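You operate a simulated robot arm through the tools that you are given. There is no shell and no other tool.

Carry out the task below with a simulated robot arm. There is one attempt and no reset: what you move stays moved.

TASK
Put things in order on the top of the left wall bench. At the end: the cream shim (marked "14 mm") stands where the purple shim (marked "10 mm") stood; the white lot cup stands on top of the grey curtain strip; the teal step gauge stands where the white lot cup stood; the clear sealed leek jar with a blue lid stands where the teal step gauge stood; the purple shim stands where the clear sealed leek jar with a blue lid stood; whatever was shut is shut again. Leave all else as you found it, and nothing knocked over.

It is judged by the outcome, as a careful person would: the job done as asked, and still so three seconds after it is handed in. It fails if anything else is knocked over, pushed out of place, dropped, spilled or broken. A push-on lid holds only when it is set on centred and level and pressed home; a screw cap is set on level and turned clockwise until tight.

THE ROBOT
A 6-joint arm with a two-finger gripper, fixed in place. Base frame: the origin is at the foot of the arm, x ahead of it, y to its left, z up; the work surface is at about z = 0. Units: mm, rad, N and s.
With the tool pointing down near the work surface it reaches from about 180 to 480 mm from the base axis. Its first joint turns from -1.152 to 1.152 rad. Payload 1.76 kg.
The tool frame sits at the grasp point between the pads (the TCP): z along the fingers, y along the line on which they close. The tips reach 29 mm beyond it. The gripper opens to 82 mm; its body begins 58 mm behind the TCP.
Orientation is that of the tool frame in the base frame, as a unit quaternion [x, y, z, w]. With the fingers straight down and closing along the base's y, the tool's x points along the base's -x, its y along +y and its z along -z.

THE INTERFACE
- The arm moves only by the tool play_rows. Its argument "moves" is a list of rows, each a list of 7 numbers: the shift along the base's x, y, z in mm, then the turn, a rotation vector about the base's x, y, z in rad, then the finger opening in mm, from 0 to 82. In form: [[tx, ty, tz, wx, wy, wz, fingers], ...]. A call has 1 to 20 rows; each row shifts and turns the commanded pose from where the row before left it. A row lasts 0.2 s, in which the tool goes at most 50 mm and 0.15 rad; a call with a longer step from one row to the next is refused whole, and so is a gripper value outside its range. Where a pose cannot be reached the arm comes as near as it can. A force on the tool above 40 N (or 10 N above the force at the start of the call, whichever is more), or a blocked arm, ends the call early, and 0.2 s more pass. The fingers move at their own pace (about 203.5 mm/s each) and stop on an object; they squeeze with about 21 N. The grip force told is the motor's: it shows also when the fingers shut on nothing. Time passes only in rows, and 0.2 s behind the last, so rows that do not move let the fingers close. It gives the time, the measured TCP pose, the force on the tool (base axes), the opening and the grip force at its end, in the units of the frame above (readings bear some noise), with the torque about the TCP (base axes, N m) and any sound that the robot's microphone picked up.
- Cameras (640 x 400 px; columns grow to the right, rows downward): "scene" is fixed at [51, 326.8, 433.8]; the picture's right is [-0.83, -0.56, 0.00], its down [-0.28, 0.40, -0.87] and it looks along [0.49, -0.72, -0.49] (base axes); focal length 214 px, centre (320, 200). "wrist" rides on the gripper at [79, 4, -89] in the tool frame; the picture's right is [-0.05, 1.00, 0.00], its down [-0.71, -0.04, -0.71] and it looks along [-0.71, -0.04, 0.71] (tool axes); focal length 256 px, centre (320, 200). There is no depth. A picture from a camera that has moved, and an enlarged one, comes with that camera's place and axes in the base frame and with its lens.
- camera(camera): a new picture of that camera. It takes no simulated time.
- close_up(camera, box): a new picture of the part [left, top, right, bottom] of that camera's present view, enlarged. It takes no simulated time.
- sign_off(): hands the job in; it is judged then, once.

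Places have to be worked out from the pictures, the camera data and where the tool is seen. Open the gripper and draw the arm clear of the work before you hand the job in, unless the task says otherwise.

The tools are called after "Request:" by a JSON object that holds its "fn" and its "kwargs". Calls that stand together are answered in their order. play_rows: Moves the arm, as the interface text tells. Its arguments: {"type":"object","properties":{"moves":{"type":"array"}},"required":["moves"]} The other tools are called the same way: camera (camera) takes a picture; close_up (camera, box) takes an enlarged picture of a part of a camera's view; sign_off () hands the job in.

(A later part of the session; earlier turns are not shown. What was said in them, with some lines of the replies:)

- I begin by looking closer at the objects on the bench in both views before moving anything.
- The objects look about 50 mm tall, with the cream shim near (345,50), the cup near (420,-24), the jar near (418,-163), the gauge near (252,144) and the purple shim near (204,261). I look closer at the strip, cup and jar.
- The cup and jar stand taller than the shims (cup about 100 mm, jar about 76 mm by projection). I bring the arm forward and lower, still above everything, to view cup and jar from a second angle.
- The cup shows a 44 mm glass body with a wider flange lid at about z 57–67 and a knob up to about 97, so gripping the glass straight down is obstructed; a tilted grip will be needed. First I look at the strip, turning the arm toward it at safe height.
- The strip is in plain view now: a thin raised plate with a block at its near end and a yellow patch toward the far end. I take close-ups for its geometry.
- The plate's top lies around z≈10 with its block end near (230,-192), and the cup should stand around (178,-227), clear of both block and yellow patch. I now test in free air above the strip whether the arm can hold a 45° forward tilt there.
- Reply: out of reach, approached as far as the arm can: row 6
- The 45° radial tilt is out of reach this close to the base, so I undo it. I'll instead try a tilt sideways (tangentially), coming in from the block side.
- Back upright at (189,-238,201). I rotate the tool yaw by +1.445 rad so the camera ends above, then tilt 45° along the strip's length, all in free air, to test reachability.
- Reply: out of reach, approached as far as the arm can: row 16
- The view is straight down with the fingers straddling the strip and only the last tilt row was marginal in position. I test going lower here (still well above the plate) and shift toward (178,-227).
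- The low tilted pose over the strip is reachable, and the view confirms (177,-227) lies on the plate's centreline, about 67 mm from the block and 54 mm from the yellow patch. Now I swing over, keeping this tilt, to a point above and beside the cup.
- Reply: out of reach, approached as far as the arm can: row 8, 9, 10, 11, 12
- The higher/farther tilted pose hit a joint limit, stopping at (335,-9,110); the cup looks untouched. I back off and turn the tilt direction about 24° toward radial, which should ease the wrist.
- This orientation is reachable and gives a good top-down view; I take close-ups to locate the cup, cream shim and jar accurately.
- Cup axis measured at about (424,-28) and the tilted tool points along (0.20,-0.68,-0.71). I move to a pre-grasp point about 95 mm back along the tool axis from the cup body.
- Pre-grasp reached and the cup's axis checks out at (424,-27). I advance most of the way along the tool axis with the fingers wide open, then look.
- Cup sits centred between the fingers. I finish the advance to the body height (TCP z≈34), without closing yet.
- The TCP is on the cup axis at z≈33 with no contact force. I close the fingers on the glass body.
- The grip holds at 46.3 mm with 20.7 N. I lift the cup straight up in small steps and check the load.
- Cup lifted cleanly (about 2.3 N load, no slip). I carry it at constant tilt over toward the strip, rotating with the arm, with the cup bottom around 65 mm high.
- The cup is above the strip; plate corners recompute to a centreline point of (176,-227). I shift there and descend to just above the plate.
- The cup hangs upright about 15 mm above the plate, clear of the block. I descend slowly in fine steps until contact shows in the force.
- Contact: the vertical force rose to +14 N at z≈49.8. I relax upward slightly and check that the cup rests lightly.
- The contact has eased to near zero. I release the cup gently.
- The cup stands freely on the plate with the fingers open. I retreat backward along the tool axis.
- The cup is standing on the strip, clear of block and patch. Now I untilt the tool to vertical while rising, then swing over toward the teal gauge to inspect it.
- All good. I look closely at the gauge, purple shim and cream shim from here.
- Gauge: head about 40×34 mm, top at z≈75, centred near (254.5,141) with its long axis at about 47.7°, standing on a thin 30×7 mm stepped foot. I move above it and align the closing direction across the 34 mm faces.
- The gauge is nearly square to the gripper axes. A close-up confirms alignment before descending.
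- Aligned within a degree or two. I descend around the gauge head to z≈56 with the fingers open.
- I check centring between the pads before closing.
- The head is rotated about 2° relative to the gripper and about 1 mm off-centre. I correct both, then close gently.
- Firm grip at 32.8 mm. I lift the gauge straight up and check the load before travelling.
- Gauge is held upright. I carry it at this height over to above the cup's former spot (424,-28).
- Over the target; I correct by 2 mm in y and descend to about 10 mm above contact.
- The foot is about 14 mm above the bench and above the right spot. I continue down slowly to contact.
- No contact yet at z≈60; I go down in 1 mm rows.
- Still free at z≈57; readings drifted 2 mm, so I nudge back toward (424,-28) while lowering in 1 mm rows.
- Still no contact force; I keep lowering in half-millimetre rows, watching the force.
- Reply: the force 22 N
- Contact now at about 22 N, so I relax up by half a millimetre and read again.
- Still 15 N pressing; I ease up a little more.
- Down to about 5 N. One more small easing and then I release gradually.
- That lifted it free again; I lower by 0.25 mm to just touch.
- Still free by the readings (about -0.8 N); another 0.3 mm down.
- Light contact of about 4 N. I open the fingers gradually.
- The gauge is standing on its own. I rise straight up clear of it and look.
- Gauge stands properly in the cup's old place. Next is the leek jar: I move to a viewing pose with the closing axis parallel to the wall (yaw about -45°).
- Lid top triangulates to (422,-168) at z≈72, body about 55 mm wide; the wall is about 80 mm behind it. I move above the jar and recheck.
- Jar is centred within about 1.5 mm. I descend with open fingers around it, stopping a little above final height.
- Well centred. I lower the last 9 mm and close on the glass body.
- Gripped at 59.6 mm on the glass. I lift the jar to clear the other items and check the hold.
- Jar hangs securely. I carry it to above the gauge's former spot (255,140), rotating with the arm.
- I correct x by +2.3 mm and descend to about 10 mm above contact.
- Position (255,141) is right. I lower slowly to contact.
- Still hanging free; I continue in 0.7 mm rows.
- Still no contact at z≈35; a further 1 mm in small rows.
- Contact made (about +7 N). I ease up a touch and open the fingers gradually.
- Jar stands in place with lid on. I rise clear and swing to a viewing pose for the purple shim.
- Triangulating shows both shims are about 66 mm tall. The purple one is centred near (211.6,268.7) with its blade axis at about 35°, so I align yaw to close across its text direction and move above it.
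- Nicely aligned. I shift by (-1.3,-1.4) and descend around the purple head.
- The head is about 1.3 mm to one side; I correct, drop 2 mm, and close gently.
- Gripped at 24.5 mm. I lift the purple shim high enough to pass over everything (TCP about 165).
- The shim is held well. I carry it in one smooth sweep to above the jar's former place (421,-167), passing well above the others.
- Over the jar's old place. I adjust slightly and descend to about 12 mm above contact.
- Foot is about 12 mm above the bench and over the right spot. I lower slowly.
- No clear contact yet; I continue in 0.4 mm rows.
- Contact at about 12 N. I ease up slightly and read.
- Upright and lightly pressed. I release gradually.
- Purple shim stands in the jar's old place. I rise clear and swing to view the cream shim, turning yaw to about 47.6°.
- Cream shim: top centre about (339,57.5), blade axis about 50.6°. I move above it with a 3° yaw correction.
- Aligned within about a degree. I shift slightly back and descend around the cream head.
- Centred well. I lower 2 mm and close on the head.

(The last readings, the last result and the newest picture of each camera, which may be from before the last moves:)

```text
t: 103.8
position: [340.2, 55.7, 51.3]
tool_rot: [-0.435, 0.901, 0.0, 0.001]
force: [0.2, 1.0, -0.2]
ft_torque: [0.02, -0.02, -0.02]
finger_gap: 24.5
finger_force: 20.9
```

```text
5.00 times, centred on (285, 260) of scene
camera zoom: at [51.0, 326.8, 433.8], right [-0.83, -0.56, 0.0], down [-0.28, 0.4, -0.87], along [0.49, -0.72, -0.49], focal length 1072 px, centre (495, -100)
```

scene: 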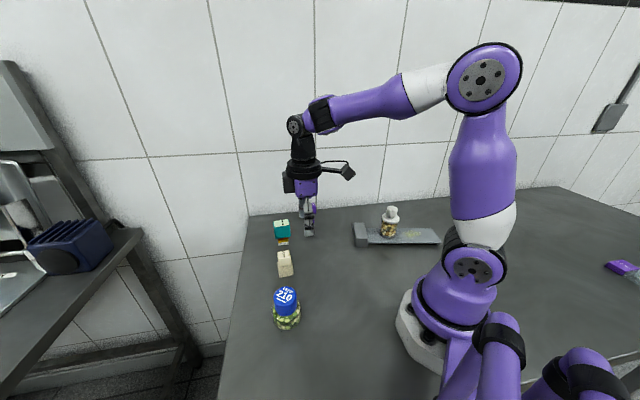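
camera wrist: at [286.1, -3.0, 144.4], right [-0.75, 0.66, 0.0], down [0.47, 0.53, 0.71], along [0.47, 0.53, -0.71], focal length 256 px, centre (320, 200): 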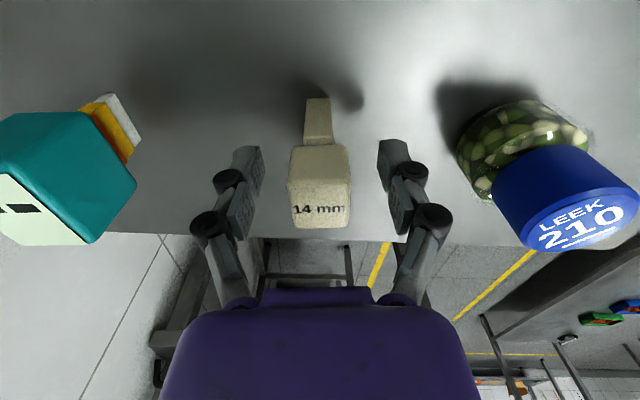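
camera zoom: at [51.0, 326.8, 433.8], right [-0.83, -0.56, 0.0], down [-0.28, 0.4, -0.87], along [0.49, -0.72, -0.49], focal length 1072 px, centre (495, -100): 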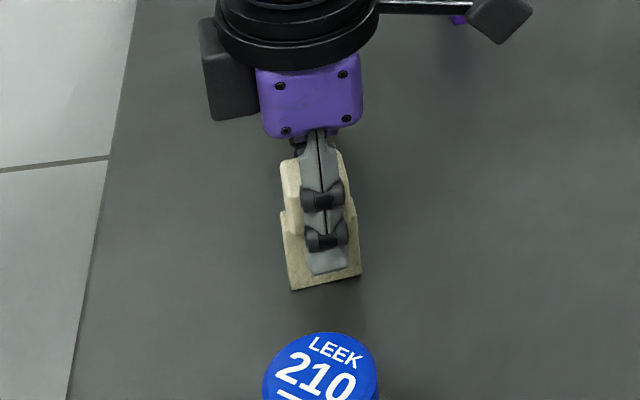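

Same grip geometry as for the purple shim. I lift the cream shim high to pass over the jar.

Request:
{"fn": "play_rows", "kwargs": {"moves": [[0, 0, 6, 0, 0, 0, 16], [0, 0, 14, 0, 0, 0, 16], [0, 0, 22, 0, 0, 0, 16], [0, 0, 26, 0, 0, 0, 16], [0, 0, 26, 0, 0, 0, 16], [0, 0, 20, 0, 0, 0, 16], [0, 0, 0, 0, 0, 0, 16]]}}

Request:
{"fn": "camera", "kwargs": {"camera": "wrist"}}

Request:
{"fn": "camera", "kwargs": {"camera": "scene"}}

```text
t: 105.4
position: [339.4, 54.6, 166.4]
tool_rot: [-0.434, 0.901, 0.001, -0.001]
force: [-0.1, 0.2, -0.6]
ft_torque: [-0.01, 0.02, -0.03]
finger_gap: 24.3
finger_force: 20.8
```

```text
taken
camera wrist: at [287.2, -4.3, 256.1], right [-0.75, 0.66, 0.0], down [0.47, 0.53, 0.71], along [0.47, 0.53, -0.71], focal length 256 px, centre (320, 200)
```

wrist: 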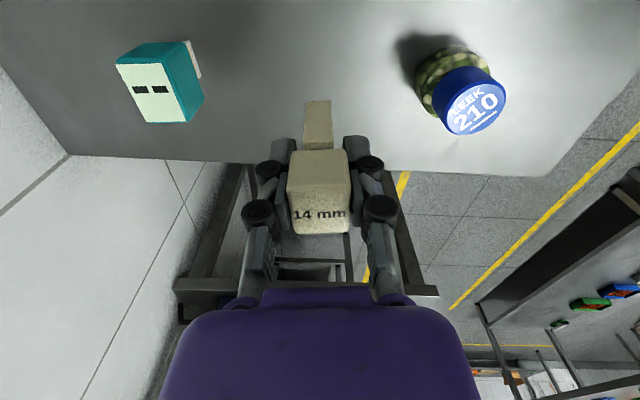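

```text
taken
```

scene: 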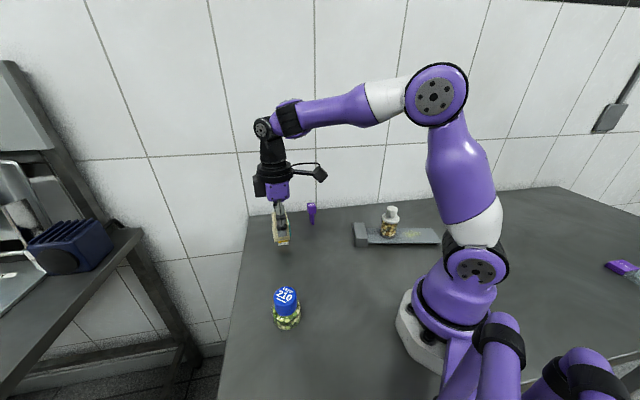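

Held well. I carry it over to above the purple shim's former place (212,268), turning to the same orientation as the purple one had.

Request:
{"fn": "play_rows", "kwargs": {"moves": [[-5, 8.3, 0, 0, 0, 0, 16], [-9, 15, 0, 0, 0, -0.03, 16], [-12, 20, 0, 0, 0, -0.03, 16], [-13, 21.5, 0, 0, 0, -0.03, 16], [-13, 21.5, 0, 0, 0, -0.03, 16], [-13, 21.5, 0, 0, 0, -0.03, 16], [-13, 21.5, 0, 0, 0, -0.03, 16], [-13, 21.5, 0, 0, 0, -0.03, 16], [-13, 21.5, 0, 0, 0, -0.03, 16], [-11, 19, 0, 0, 0, -0.03, 16], [-8, 13, 0, 0, 0, -0.02, 16], [-4.7, 7.6, 0, 0, 0, 0, 16], [0, 0, 0, 0, 0, 0, 16]]}}

Request:
{"fn": "camera", "kwargs": {"camera": "wrist"}}

Request:
{"fn": "camera", "kwargs": {"camera": "scene"}}

```text
t: 108.2
position: [211.1, 267.5, 167.1]
tool_rot: [-0.299, 0.954, 0.0, 0.0]
force: [0.1, 0.3, 0.2]
ft_torque: [0.0, -0.01, 0.0]
finger_gap: 24.4
finger_force: 20.8
```

```text
taken
camera wrist: at [143.0, 226.1, 256.8], right [-0.53, 0.85, 0.0], down [0.6, 0.37, 0.71], along [0.6, 0.37, -0.71], focal length 256 px, centre (320, 200)
```

wrist: 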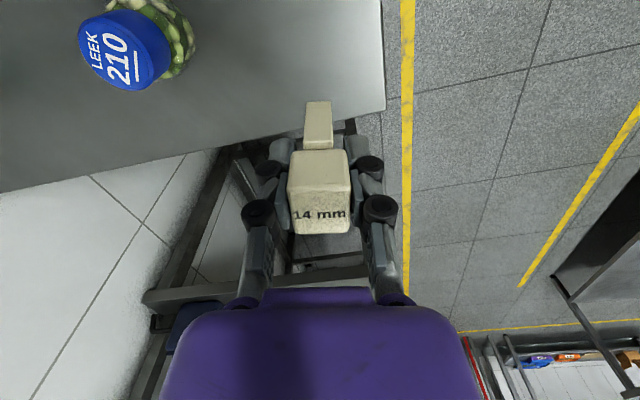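

```text
taken
```

scene: 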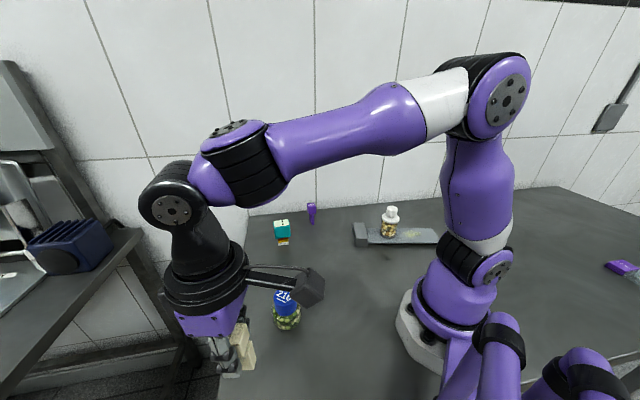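

Position matches the spot where the purple shim was lifted. I descend to about 12 mm above contact.

Request:
{"fn": "play_rows", "kwargs": {"moves": [[0.4, 0.3, -12, 0, 0, 0, 16], [0, 0, -22, 0, 0, 0, 16], [0, 0, -24, 0, 0, 0, 16], [0, 0, -22, 0, 0, 0, 16], [0, 0, -14, 0, 0, 0, 16], [0, 0, -8, 0, 0, 0, 16], [0, 0, 0, 0, 0, 0, 16]]}}

Request:
{"fn": "camera", "kwargs": {"camera": "wrist"}}

Request:
{"fn": "close_up", "kwargs": {"camera": "scene", "box": [210, 320, 300, 400]}}

```text
t: 109.8
position: [212.6, 265.6, 65.6]
tool_rot: [-0.299, 0.954, 0.0, 0.0]
force: [0.1, -0.3, -0.6]
ft_torque: [0.0, 0.02, 0.03]
finger_gap: 24.2
finger_force: 21.2
```

```text
taken
camera wrist: at [144.9, 224.0, 155.7], right [-0.53, 0.85, 0.0], down [0.6, 0.37, 0.71], along [0.6, 0.37, -0.71], focal length 256 px, centre (320, 200)
```

wrist: 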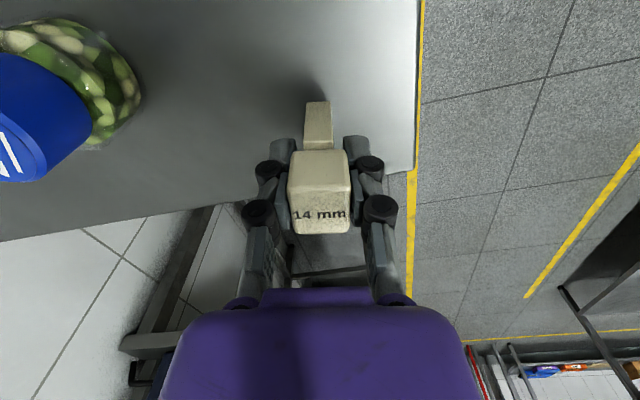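

```text
5.00 times, centred on (255, 360) of scene
camera zoom: at [51.0, 326.8, 433.8], right [-0.83, -0.56, 0.0], down [-0.28, 0.4, -0.87], along [0.49, -0.72, -0.49], focal length 1072 px, centre (645, -600)
```

zoom: 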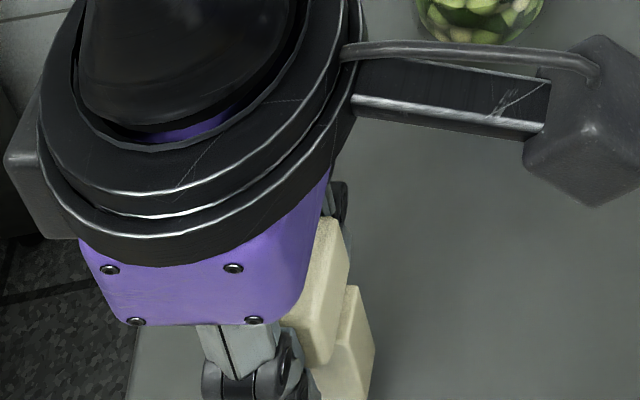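

I nudge +0.8 mm in y and lower slowly; then compare the table-edge position in the same wrist crop as when the purple shim was gripped here.

Request:
{"fn": "play_rows", "kwargs": {"moves": [[0, 0.8, -4, 0, 0, 0, 16], [0, 0, -3, 0, 0, 0, 16], [0, 0, -2, 0, 0, 0, 16], [0, 0, -1, 0, 0, 0, 16], [0, 0, 0, 0, 0, 0, 16]]}}

Request:
{"fn": "close_up", "kwargs": {"camera": "wrist", "box": [220, 80, 420, 260]}}

```text
t: 111.0
position: [212.2, 268.0, 52.9]
tool_rot: [-0.299, 0.954, 0.0, 0.0]
force: [0.8, 0.1, -0.8]
ft_torque: [-0.02, 0.02, 0.0]
finger_gap: 24.2
finger_force: 20.8
```

```text
2.22 times, centred on (320, 170) of wrist
camera zoom: at [144.5, 226.2, 144.3], right [-0.53, 0.85, 0.0], down [0.6, 0.37, 0.71], along [0.6, 0.37, -0.71], focal length 569 px, centre (320, 267)
```

zoom: 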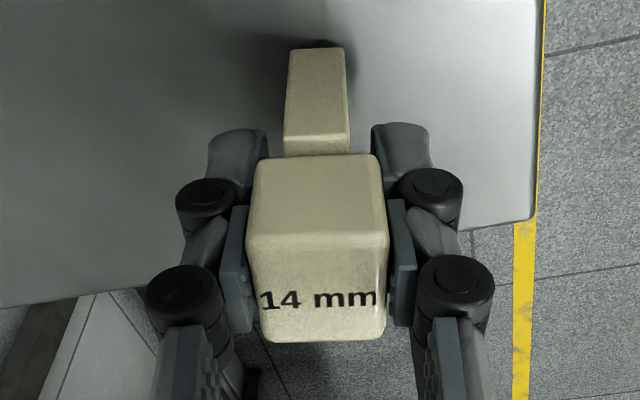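

The table corner matches the earlier image closely. I lower in small rows to contact.

Request:
{"fn": "play_rows", "kwargs": {"moves": [[0, 0, -0.5, 0, 0, 0, 16], [0, 0, -0.4, 0, 0, 0, 16], [0, 0, 0, 0, 0, 0, 16]]}}

```text
t: 111.8
position: [212.2, 268.5, 53.9]
tool_rot: [-0.299, 0.954, -0.001, 0.0]
force: [0.2, -0.5, -0.9]
ft_torque: [0.01, 0.01, -0.02]
finger_gap: 24.7
finger_force: 21.1
```

Request:
{"fn": "play_rows", "kwargs": {"moves": [[0, 0, -0.4, 0, 0, 0, 16], [0, 0, -0.4, 0, 0, 0, 16], [0, 0, 0, 0, 0, 0, 16]]}}

```text
t: 112.6
position: [212.1, 269.0, 53.0]
tool_rot: [-0.3, 0.954, 0.0, 0.0]
force: [-0.8, -0.9, -0.7]
ft_torque: [0.02, -0.01, -0.02]
finger_gap: 24.4
finger_force: 20.8
```

Request:
{"fn": "play_rows", "kwargs": {"moves": [[0, 0, -0.4, 0, 0, 0, 16], [0, 0, -0.4, 0, 0, 0, 16], [0, 0, 0, 0, 0, 0, 16]]}}

```text
t: 113.4
position: [211.9, 269.1, 51.5]
tool_rot: [-0.299, 0.954, 0.0, 0.0]
force: [-0.2, 0.3, -0.3]
ft_torque: [0.01, 0.0, 0.03]
finger_gap: 24.6
finger_force: 20.8
```

Request:
{"fn": "play_rows", "kwargs": {"moves": [[0, 0, -0.4, 0, 0, 0, 16], [0, 0, -0.3, 0, 0, 0, 16], [0, 0, 0, 0, 0, 0, 16]]}}

```text
t: 114.2
position: [213.0, 270.7, 51.5]
tool_rot: [-0.298, 0.955, 0.0, 0.001]
force: [-3.5, -3.0, 13.1]
ft_torque: [-0.1, 0.13, -0.02]
finger_gap: 24.7
finger_force: 20.5
```

Contact at about 13 N. I ease off slightly before releasing.

Request:
{"fn": "play_rows", "kwargs": {"moves": [[0, 0, 0.3, 0, 0, 0, 16], [0, 0, 0, 0, 0, 0, 16]]}}

Request:
{"fn": "close_up", "kwargs": {"camera": "wrist", "box": [220, 80, 420, 260]}}

```text
t: 114.8
position: [211.3, 271.3, 51.6]
tool_rot: [-0.299, 0.954, 0.001, 0.001]
force: [-0.1, -2.6, 11.9]
ft_torque: [-0.12, 0.0, -0.05]
finger_gap: 24.8
finger_force: 21.3
```

```text
2.22 times, centred on (320, 170) of wrist
camera zoom: at [144.1, 228.2, 141.2], right [-0.53, 0.85, 0.0], down [0.6, 0.37, 0.71], along [0.6, 0.37, -0.71], focal length 569 px, centre (320, 267)
```

zoom: 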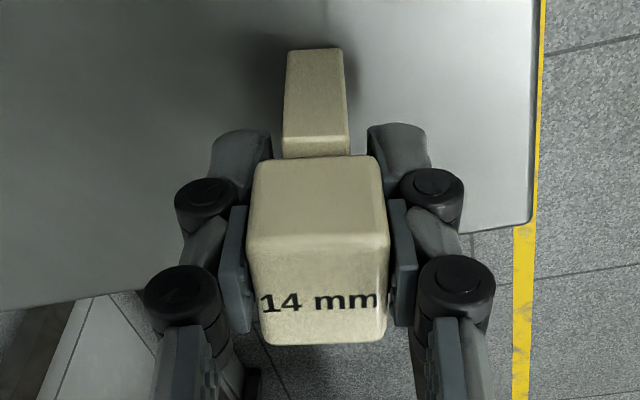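

Slight lateral load remains; I ease up a bit more and shift back about 1 mm in y.

Request:
{"fn": "play_rows", "kwargs": {"moves": [[0, 0, 0.5, 0, 0, 0, 16], [0.5, -1.0, 0, 0, 0, 0, 16], [0, 0, 0, 0, 0, 0, 16]]}}

```text
t: 115.6
position: [213.6, 268.5, 52.4]
tool_rot: [-0.299, 0.954, 0.0, 0.001]
force: [-1.0, 0.0, -0.1]
ft_torque: [-0.01, 0.02, 0.02]
finger_gap: 24.3
finger_force: 21.2
```

Request:
{"fn": "play_rows", "kwargs": {"moves": [[-0.3, 0, -0.3, 0, 0, 0, 16], [0, 0, 0, 0, 0, 0, 16]]}}

```text
t: 116.2
position: [213.2, 268.1, 52.3]
tool_rot: [-0.299, 0.954, 0.0, 0.001]
force: [1.1, 0.2, 4.2]
ft_torque: [0.09, -0.1, 0.0]
finger_gap: 24.2
finger_force: 20.8
```

Light contact of about 4 N at (213,268). I release gradually.

Request:
{"fn": "play_rows", "kwargs": {"moves": [[0, 0, 0, 0, 0, 0, 24], [0, 0, 0, 0, 0, 0, 25.5], [0, 0, 0, 0, 0, 0, 28], [0, 0, 0, 0, 0, 0, 33], [0, 0, 0, 0, 0, 0, 45], [0, 0, 0, 0, 0, 0, 60], [0, 0, 0, 0, 0, 0, 76]]}}

Request:
{"fn": "close_up", "kwargs": {"camera": "wrist", "box": [220, 80, 420, 260]}}

Request:
{"fn": "close_up", "kwargs": {"camera": "scene", "box": [210, 320, 300, 400]}}

```text
t: 117.8
position: [213.1, 268.2, 51.2]
tool_rot: [-0.3, 0.954, 0.0, 0.0]
force: [-0.7, 0.1, -0.4]
ft_torque: [0.0, 0.0, 0.0]
finger_gap: 75.8
finger_force: 0.1
```

```text
2.22 times, centred on (320, 170) of wrist
camera zoom: at [144.4, 226.4, 141.7], right [-0.53, 0.85, 0.0], down [0.6, 0.37, 0.71], along [0.6, 0.37, -0.71], focal length 569 px, centre (320, 267)
```

zoom: 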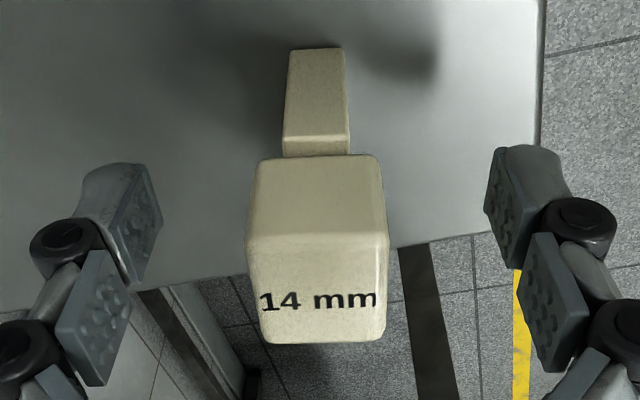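

```text
5.00 times, centred on (255, 360) of scene
camera zoom: at [51.0, 326.8, 433.8], right [-0.83, -0.56, 0.0], down [-0.28, 0.4, -0.87], along [0.49, -0.72, -0.49], focal length 1072 px, centre (645, -600)
```

zoom: 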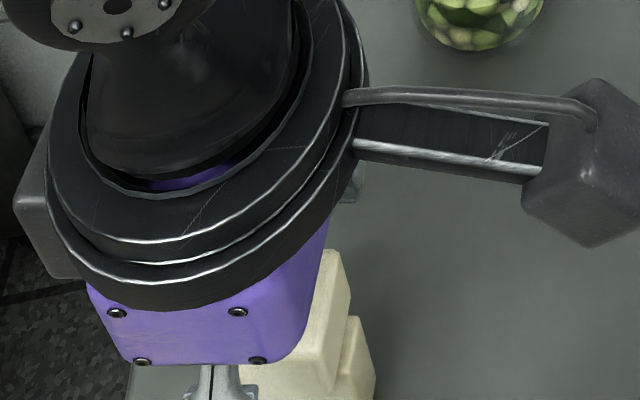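

Cream shim stands in place. I rise clear and return to the start pose to inspect the whole scene.

Request:
{"fn": "play_rows", "kwargs": {"moves": [[0, 0, 8, 0, 0, 0, 76], [0, 0, 18, 0, 0, 0, 80], [0, 0, 28, 0, 0, 0, 82], [0, 0, 34, 0, 0, 0, 82], [0, 0, 34, 0, 0, 0, 82], [3.4, -25, 19, 0, 0, -0.0675, 82], [3.4, -28.5, 19, 0, 0, -0.0675, 82], [3.4, -28.5, 19, 0, 0, -0.0675, 82], [3.4, -28.5, 19, 0, 0, -0.0675, 82], [3.4, -28.5, 19, 0, 0, -0.0675, 82], [3.4, -28.5, 19, 0, 0, -0.0675, 82], [3.4, -28.5, 19, 0, 0, -0.0675, 82], [3.4, -28.5, 19, 0, 0, -0.0675, 82], [3.4, -28.5, 19, 0, 0, -0.0675, 82], [0, 0, 0, 0, 0, 0, 82]]}}

Request:
{"fn": "camera", "kwargs": {"camera": "scene"}}

Request:
{"fn": "camera", "kwargs": {"camera": "wrist"}}

```text
t: 121.0
position: [243.4, 16.4, 344.2]
tool_rot: [0.0, 1.0, 0.0, 0.0]
force: [0.9, 0.3, 0.0]
ft_torque: [-0.03, 0.0, 0.01]
finger_gap: 81.8
finger_force: 0.1
```

```text
taken
```

scene: 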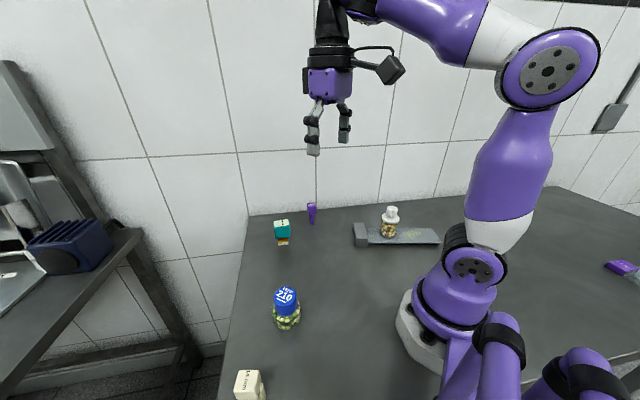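

```text
taken
camera wrist: at [162.3, 20.7, 433.7], right [0.05, 1.0, 0.0], down [0.71, -0.04, 0.71], along [0.71, -0.04, -0.71], focal length 256 px, centre (320, 200)
```

wrist: 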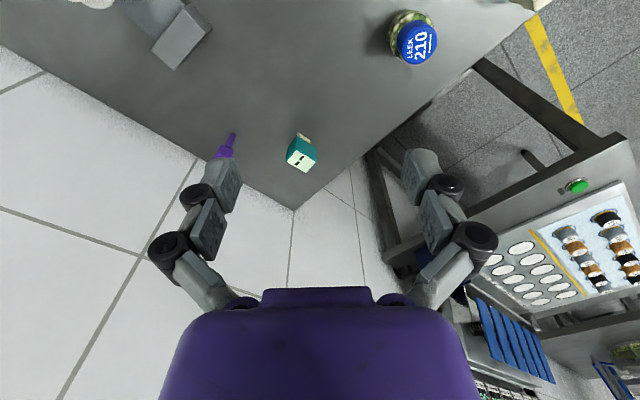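

Everything appears in its place. I take close-ups to verify each item is upright, the lids are on, and the strip hasn't shifted.

Request:
{"fn": "close_up", "kwargs": {"camera": "scene", "box": [220, 180, 460, 330]}}

Request:
{"fn": "close_up", "kwargs": {"camera": "scene", "box": [340, 190, 452, 260]}}

Request:
{"fn": "close_up", "kwargs": {"camera": "scene", "box": [210, 280, 370, 400]}}

Request:
{"fn": "close_up", "kwargs": {"camera": "scene", "box": [256, 190, 336, 250]}}

```text
2.67 times, centred on (340, 255) of scene
camera zoom: at [51.0, 326.8, 433.8], right [-0.83, -0.56, 0.0], down [-0.28, 0.4, -0.87], along [0.49, -0.72, -0.49], focal length 572 px, centre (267, 53)
```

zoom: 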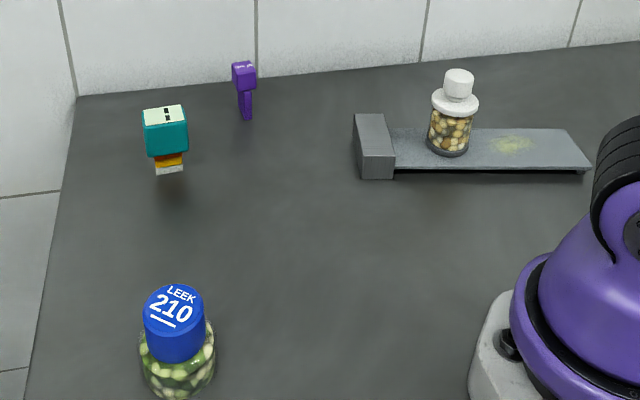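

```text
5.71 times, centred on (396, 225) of scene
camera zoom: at [51.0, 326.8, 433.8], right [-0.83, -0.56, 0.0], down [-0.28, 0.4, -0.87], along [0.49, -0.72, -0.49], focal length 1226 px, centre (-114, 57)
```

zoom: 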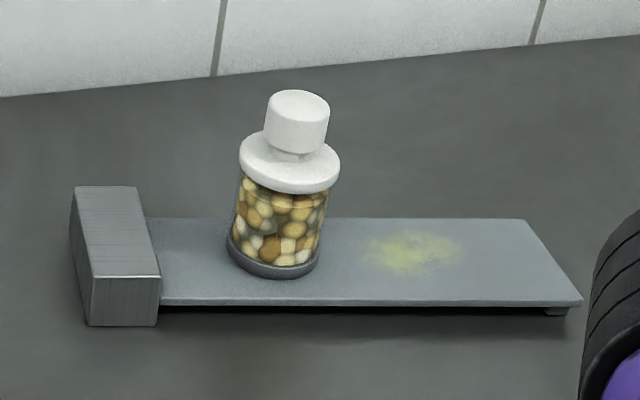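

```text
3.33 times, centred on (290, 340) of scene
camera zoom: at [51.0, 326.8, 433.8], right [-0.83, -0.56, 0.0], down [-0.28, 0.4, -0.87], along [0.49, -0.72, -0.49], focal length 715 px, centre (420, -267)
```

zoom: 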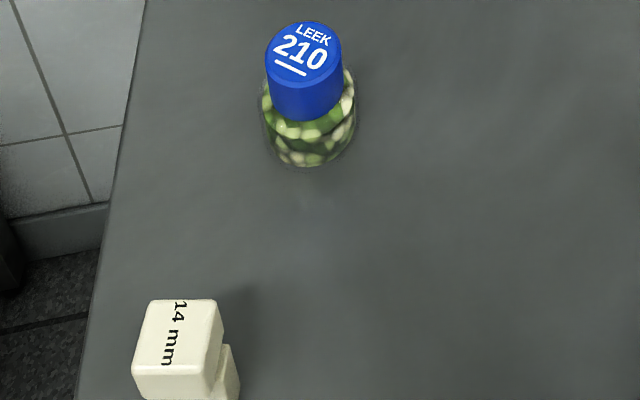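

```text
6.67 times, centred on (296, 220) of scene
camera zoom: at [51.0, 326.8, 433.8], right [-0.83, -0.56, 0.0], down [-0.28, 0.4, -0.87], along [0.49, -0.72, -0.49], focal length 1430 px, centre (480, 67)
```

zoom: 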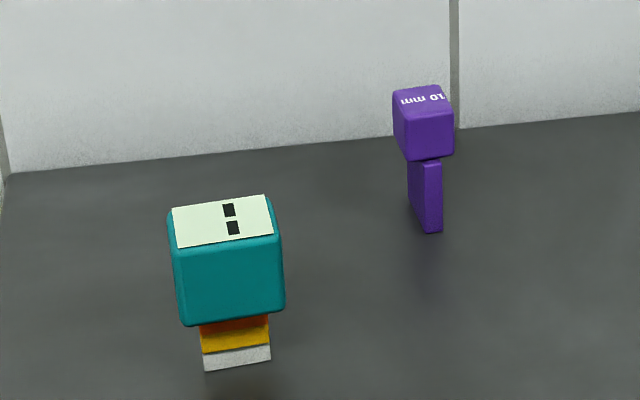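

Everything is confirmed in the pictures:
- The cup is on the strip with its lid on.
- The gauge, jar, purple shim and cream shim stand upright in their new places.
- The strip and the other items have not moved.
- The gripper is open and clear of the work.

I hand the job in.

Request:
{"fn": "sign_off", "kwargs": {}}

```text
The job is handed in.
```

I finished the job and handed it in; the final pictures show every item upright in its new place.

| Item | Now stands | Position (x, y in mm) |
|---|---|---|
| Cream shim ("14 mm") | where the purple shim stood | about (213, 268) |
| Purple shim ("10 mm") | where the leek jar stood | about (421, -167) |
| Leek jar | where the teal step gauge stood | about (255, 140) |
| Teal step gauge | where the white lot cup stood | about (424, -27) |
| White lot cup | on the grey curtain strip, between its block and the yellow patch | about (176, -227) |

By the arm's readings and the pictures, each item is within a few millimetres of its target. I never opened the cup or the jar, and both lids are still on. The strip is where it was, and nothing was knocked over or dropped. The gripper is open and the arm is back near its starting pose, clear of the bench.
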